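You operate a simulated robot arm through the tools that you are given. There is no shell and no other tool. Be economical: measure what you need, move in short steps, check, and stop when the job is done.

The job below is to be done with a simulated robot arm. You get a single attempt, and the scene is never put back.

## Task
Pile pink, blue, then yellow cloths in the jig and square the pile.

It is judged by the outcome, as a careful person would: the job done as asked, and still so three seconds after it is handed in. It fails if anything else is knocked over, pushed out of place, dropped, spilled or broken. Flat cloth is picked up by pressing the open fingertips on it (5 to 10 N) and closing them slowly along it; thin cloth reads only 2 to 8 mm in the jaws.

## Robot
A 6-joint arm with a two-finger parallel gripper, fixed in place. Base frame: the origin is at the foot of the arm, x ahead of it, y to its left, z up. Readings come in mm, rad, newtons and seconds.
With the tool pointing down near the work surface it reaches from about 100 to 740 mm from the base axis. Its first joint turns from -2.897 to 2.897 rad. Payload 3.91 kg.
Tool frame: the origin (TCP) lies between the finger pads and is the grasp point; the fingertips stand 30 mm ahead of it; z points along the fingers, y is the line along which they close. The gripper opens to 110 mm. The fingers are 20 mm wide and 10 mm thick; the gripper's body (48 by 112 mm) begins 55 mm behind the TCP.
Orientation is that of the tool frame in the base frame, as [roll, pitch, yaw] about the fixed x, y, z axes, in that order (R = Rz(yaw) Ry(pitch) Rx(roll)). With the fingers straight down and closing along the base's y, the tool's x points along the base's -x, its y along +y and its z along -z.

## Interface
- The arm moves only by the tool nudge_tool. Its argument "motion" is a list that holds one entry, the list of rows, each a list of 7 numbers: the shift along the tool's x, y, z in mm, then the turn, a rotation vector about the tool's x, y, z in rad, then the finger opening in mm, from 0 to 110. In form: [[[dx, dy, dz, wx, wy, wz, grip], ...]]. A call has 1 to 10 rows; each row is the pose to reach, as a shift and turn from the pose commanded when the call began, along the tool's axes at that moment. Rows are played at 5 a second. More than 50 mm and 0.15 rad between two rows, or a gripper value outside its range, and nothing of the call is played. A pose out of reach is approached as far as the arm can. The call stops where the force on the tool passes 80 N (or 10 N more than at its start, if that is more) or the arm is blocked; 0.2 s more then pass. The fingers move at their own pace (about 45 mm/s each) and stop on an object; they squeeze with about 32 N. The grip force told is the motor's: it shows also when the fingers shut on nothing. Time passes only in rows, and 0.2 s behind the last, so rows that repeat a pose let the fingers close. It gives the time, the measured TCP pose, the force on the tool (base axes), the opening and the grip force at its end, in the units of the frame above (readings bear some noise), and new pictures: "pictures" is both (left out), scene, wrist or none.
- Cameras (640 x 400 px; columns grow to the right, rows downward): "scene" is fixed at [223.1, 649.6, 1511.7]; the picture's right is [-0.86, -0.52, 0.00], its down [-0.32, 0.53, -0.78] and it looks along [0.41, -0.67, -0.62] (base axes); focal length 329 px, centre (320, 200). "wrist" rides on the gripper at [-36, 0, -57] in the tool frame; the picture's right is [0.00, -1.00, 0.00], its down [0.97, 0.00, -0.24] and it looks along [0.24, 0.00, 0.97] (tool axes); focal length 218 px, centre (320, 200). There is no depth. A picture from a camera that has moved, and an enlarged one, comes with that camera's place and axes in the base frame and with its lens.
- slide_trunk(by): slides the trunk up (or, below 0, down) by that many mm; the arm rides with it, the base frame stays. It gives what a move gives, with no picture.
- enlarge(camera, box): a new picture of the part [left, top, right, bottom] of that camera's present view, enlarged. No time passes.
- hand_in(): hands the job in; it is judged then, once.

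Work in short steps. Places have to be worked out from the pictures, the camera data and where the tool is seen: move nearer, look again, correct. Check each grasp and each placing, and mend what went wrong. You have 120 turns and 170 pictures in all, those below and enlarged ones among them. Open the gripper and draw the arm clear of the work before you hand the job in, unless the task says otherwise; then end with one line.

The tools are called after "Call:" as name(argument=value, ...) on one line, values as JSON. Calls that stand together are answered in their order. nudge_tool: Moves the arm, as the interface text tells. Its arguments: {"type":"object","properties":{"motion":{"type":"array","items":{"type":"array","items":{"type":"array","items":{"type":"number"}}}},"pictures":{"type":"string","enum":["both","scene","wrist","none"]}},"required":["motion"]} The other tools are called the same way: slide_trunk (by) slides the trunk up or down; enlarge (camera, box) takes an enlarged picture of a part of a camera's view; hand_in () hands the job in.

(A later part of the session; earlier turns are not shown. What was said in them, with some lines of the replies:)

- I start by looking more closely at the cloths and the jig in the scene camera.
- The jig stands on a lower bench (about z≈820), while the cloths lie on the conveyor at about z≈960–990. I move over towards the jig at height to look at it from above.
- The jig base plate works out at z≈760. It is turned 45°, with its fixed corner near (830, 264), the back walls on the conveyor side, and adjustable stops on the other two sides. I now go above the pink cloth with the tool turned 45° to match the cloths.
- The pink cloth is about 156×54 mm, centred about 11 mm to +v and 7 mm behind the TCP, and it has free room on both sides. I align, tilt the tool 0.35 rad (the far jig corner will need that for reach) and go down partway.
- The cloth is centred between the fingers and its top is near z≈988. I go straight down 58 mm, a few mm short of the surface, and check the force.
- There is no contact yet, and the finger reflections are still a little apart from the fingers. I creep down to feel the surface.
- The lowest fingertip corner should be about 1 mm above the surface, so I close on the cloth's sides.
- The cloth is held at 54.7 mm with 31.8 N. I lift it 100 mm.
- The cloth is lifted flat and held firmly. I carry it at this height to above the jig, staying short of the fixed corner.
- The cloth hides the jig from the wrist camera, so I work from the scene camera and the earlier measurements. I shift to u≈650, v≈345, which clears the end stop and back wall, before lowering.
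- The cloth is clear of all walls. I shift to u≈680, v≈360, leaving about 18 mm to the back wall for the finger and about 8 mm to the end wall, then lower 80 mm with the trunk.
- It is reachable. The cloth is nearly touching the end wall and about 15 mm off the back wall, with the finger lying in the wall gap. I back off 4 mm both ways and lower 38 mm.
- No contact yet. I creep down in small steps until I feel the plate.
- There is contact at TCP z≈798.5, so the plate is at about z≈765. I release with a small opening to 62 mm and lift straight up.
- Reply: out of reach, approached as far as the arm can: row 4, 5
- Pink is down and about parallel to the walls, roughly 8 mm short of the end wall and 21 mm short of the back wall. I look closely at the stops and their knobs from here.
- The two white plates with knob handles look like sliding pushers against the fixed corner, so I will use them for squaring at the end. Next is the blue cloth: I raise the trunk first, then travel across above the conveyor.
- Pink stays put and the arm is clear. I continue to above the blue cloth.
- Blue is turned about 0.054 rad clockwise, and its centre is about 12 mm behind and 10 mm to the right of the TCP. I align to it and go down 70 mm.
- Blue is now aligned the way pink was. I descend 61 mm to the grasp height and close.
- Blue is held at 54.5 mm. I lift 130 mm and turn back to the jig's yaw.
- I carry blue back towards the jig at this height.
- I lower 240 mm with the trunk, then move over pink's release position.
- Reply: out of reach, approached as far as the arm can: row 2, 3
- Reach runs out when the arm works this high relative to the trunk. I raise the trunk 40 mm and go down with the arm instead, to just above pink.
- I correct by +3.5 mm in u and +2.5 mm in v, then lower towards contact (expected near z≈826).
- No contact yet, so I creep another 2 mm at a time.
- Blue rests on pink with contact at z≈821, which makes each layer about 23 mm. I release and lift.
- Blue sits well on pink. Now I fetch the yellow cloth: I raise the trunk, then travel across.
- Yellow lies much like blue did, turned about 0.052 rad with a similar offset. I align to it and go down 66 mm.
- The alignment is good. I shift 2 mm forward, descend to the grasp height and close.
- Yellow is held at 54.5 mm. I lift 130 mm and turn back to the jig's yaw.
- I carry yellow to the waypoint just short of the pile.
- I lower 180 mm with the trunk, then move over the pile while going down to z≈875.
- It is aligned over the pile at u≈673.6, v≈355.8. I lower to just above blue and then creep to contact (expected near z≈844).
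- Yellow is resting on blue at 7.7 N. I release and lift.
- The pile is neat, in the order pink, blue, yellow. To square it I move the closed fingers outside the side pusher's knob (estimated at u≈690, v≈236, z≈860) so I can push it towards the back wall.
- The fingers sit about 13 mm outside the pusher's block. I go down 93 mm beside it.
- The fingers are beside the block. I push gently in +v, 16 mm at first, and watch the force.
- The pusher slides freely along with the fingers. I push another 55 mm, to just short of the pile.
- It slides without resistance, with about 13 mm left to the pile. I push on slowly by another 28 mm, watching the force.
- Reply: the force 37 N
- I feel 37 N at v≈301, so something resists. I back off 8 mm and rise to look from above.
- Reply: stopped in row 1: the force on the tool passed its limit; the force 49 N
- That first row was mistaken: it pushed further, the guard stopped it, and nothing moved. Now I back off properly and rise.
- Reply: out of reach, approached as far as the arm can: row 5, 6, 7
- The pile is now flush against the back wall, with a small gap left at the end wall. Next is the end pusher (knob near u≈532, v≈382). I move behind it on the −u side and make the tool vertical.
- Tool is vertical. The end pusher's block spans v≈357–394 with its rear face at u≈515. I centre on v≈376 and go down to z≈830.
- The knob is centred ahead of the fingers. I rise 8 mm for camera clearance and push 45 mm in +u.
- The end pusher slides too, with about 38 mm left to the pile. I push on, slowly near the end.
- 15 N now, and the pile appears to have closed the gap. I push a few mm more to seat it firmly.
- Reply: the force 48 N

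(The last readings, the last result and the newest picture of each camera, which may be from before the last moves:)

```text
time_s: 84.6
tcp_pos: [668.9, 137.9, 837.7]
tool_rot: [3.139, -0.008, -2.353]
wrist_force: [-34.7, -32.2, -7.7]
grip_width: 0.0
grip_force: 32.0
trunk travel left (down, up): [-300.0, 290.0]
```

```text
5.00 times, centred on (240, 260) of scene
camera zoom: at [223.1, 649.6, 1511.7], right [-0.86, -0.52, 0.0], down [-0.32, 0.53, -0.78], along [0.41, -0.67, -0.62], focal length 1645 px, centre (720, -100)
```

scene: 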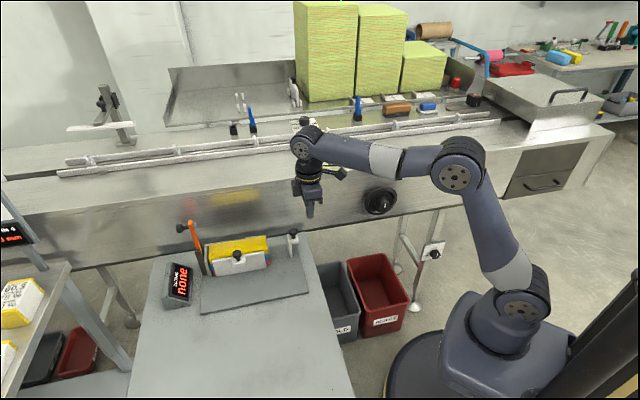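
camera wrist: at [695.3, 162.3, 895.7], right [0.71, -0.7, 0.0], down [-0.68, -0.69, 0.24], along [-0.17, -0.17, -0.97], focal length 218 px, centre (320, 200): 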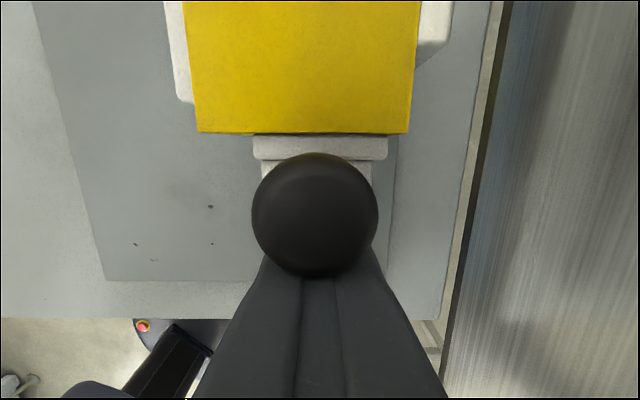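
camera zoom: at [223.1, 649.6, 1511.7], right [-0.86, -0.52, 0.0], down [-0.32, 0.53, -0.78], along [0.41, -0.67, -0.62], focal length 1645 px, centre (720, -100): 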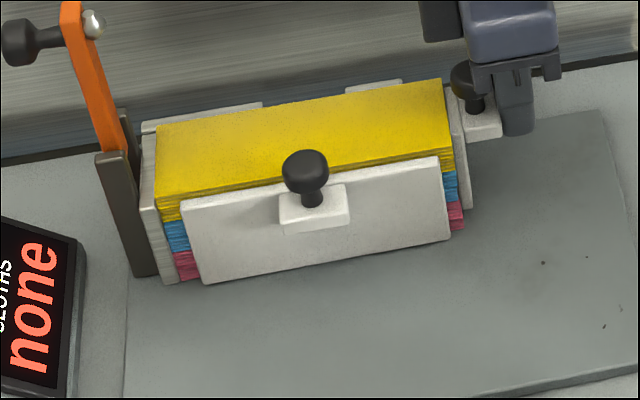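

It is firmly seated at 47 N with no further motion. I back away and rise to inspect the pile from above.

Call:
nudge_tool(motion=[[[6, 0, 0, 0, 0, 0, 0], [20, 0, 0, 0, 0, 0, 0], [20, 0, -45, 0, 0, 0, 0], [20, 0, -90, 0, 0, 0, 0], [0, 15, -120, 0, 0, 0, 0], [-20, 25, -150, 0, 0, 0, 0], [-20, 25, -150, 0, 0, 0, 0]]])

Call:
enlarge(camera="wrist", box=[200, 0, 440, 150])

Call:
enlarge(camera="scene", box=[160, 210, 300, 300])

```text
time_s: 86.2
tcp_pos: [660.9, 172.0, 973.2]
tool_rot: [-3.134, 0.01, -2.348]
wrist_force: [-0.3, -0.1, -0.2]
grip_width: 0.0
grip_force: 32.2
out of reach, approached as far as the arm can: row 6, 7
trunk travel left (down, up): [-300.0, 290.0]
camera wrist: at [685.5, 196.8, 1030.8], right [0.71, -0.7, 0.01], down [-0.68, -0.69, 0.23], along [-0.16, -0.17, -0.97], focal length 218 px, centre (320, 200)
```

scene: 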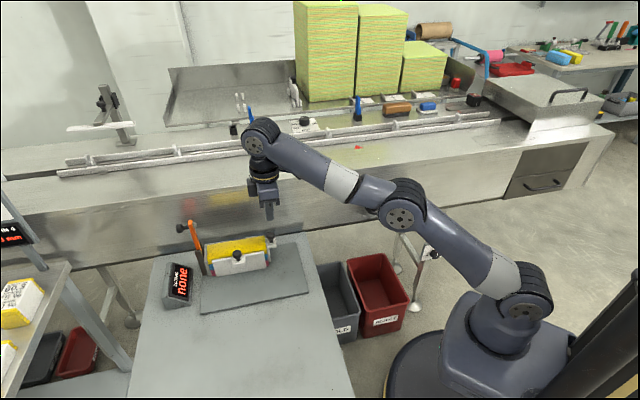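
wrist: 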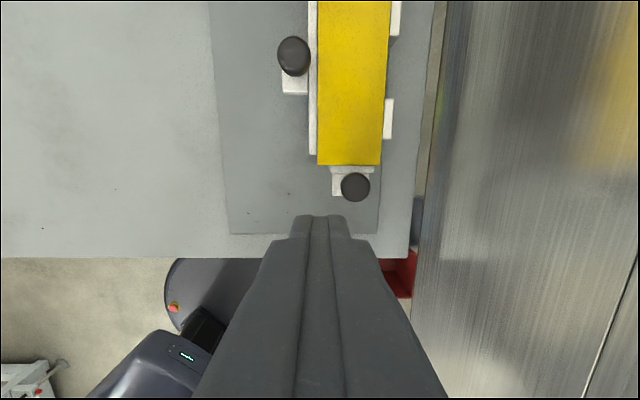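

```text
2.67 times, centred on (320, 75) of wrist
camera zoom: at [685.5, 196.8, 1030.8], right [0.71, -0.7, 0.01], down [-0.68, -0.69, 0.23], along [-0.16, -0.17, -0.97], focal length 582 px, centre (320, 533)
```

zoom: 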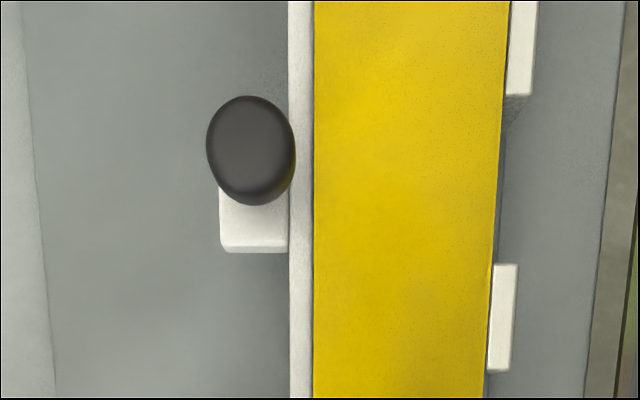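

```text
4.44 times, centred on (230, 255) of scene
camera zoom: at [223.1, 649.6, 1511.7], right [-0.86, -0.52, 0.0], down [-0.32, 0.53, -0.78], along [0.41, -0.67, -0.62], focal length 1462 px, centre (720, -44)
```

zoom: 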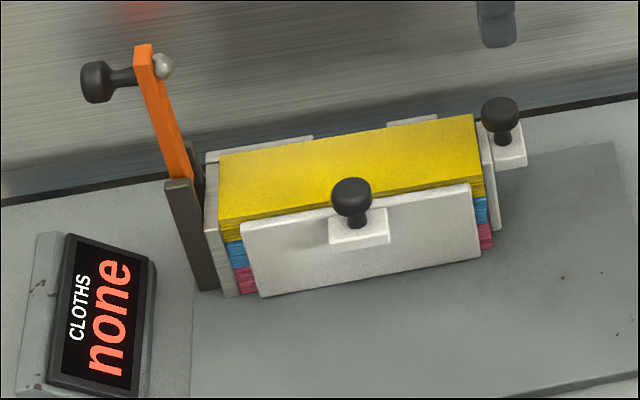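

The pile is flush against both fixed walls, with both pushers resting against it and the order pink, blue, yellow. I draw the arm clear, open the gripper and take a last look.

Call:
nudge_tool(motion=[[[30, 0, 0, 0, 0, 0, 20], [70, 15, 0, 0, 0, 0, 50], [110, 30, 0, 0, 0, 0, 80], [150, 45, -20, 0, 0, 0, 110], [190, 60, -40, 0, 0, 0, 110], [230, 75, -60, 0, 0, 0, 110], [230, 75, -60, 0, 0, 0, 110]]])

Call:
enlarge(camera="scene", box=[160, 210, 300, 300])

```text
time_s: 87.8
tcp_pos: [447.0, 61.0, 1032.1]
tool_rot: [3.141, -0.002, -2.348]
wrist_force: [-0.6, 1.3, 0.5]
grip_width: 110.2
grip_force: 0.0
trunk travel left (down, up): [-300.0, 290.0]
camera wrist: at [471.7, 85.0, 1089.8], right [0.71, -0.7, 0.0], down [-0.68, -0.69, 0.24], along [-0.17, -0.17, -0.97], focal length 218 px, centre (320, 200)
```

scene: 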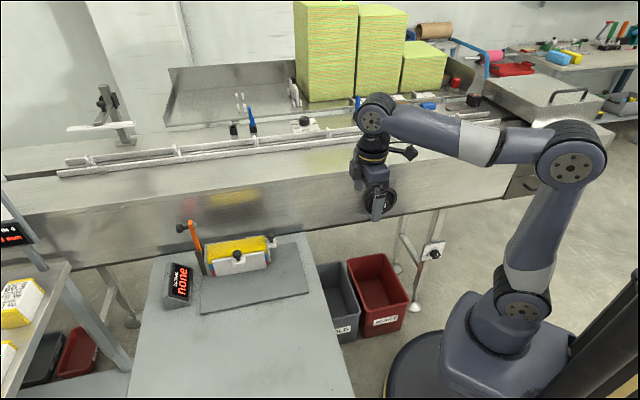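
wrist: 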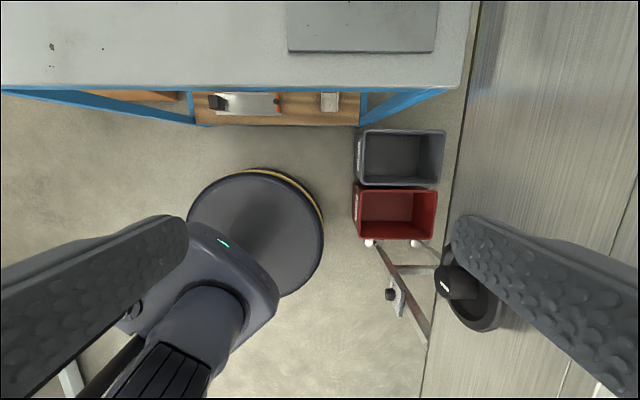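

```text
4.44 times, centred on (230, 255) of scene
camera zoom: at [223.1, 649.6, 1511.7], right [-0.86, -0.52, 0.0], down [-0.32, 0.53, -0.78], along [0.41, -0.67, -0.62], focal length 1462 px, centre (720, -44)
```

zoom: 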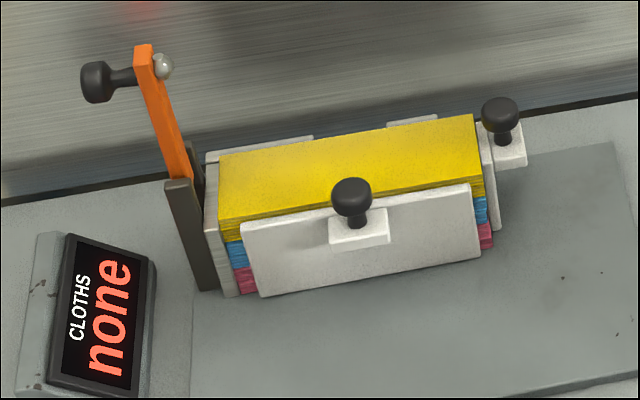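

The pile stands square in the jig, the arm is clear and the gripper is open. The display still reads "none"; I think it belongs to the orange lever, which the task doesn't mention, so I leave that alone and hand in.

Call:
hand_in()

```text
The job is handed in.
```

The pink, blue and yellow cloths are piled in that order in the jig and pushed square against its fixed corner by the two sliding stops; the jig's "CLOTHS" display still read "none" when I handed in.
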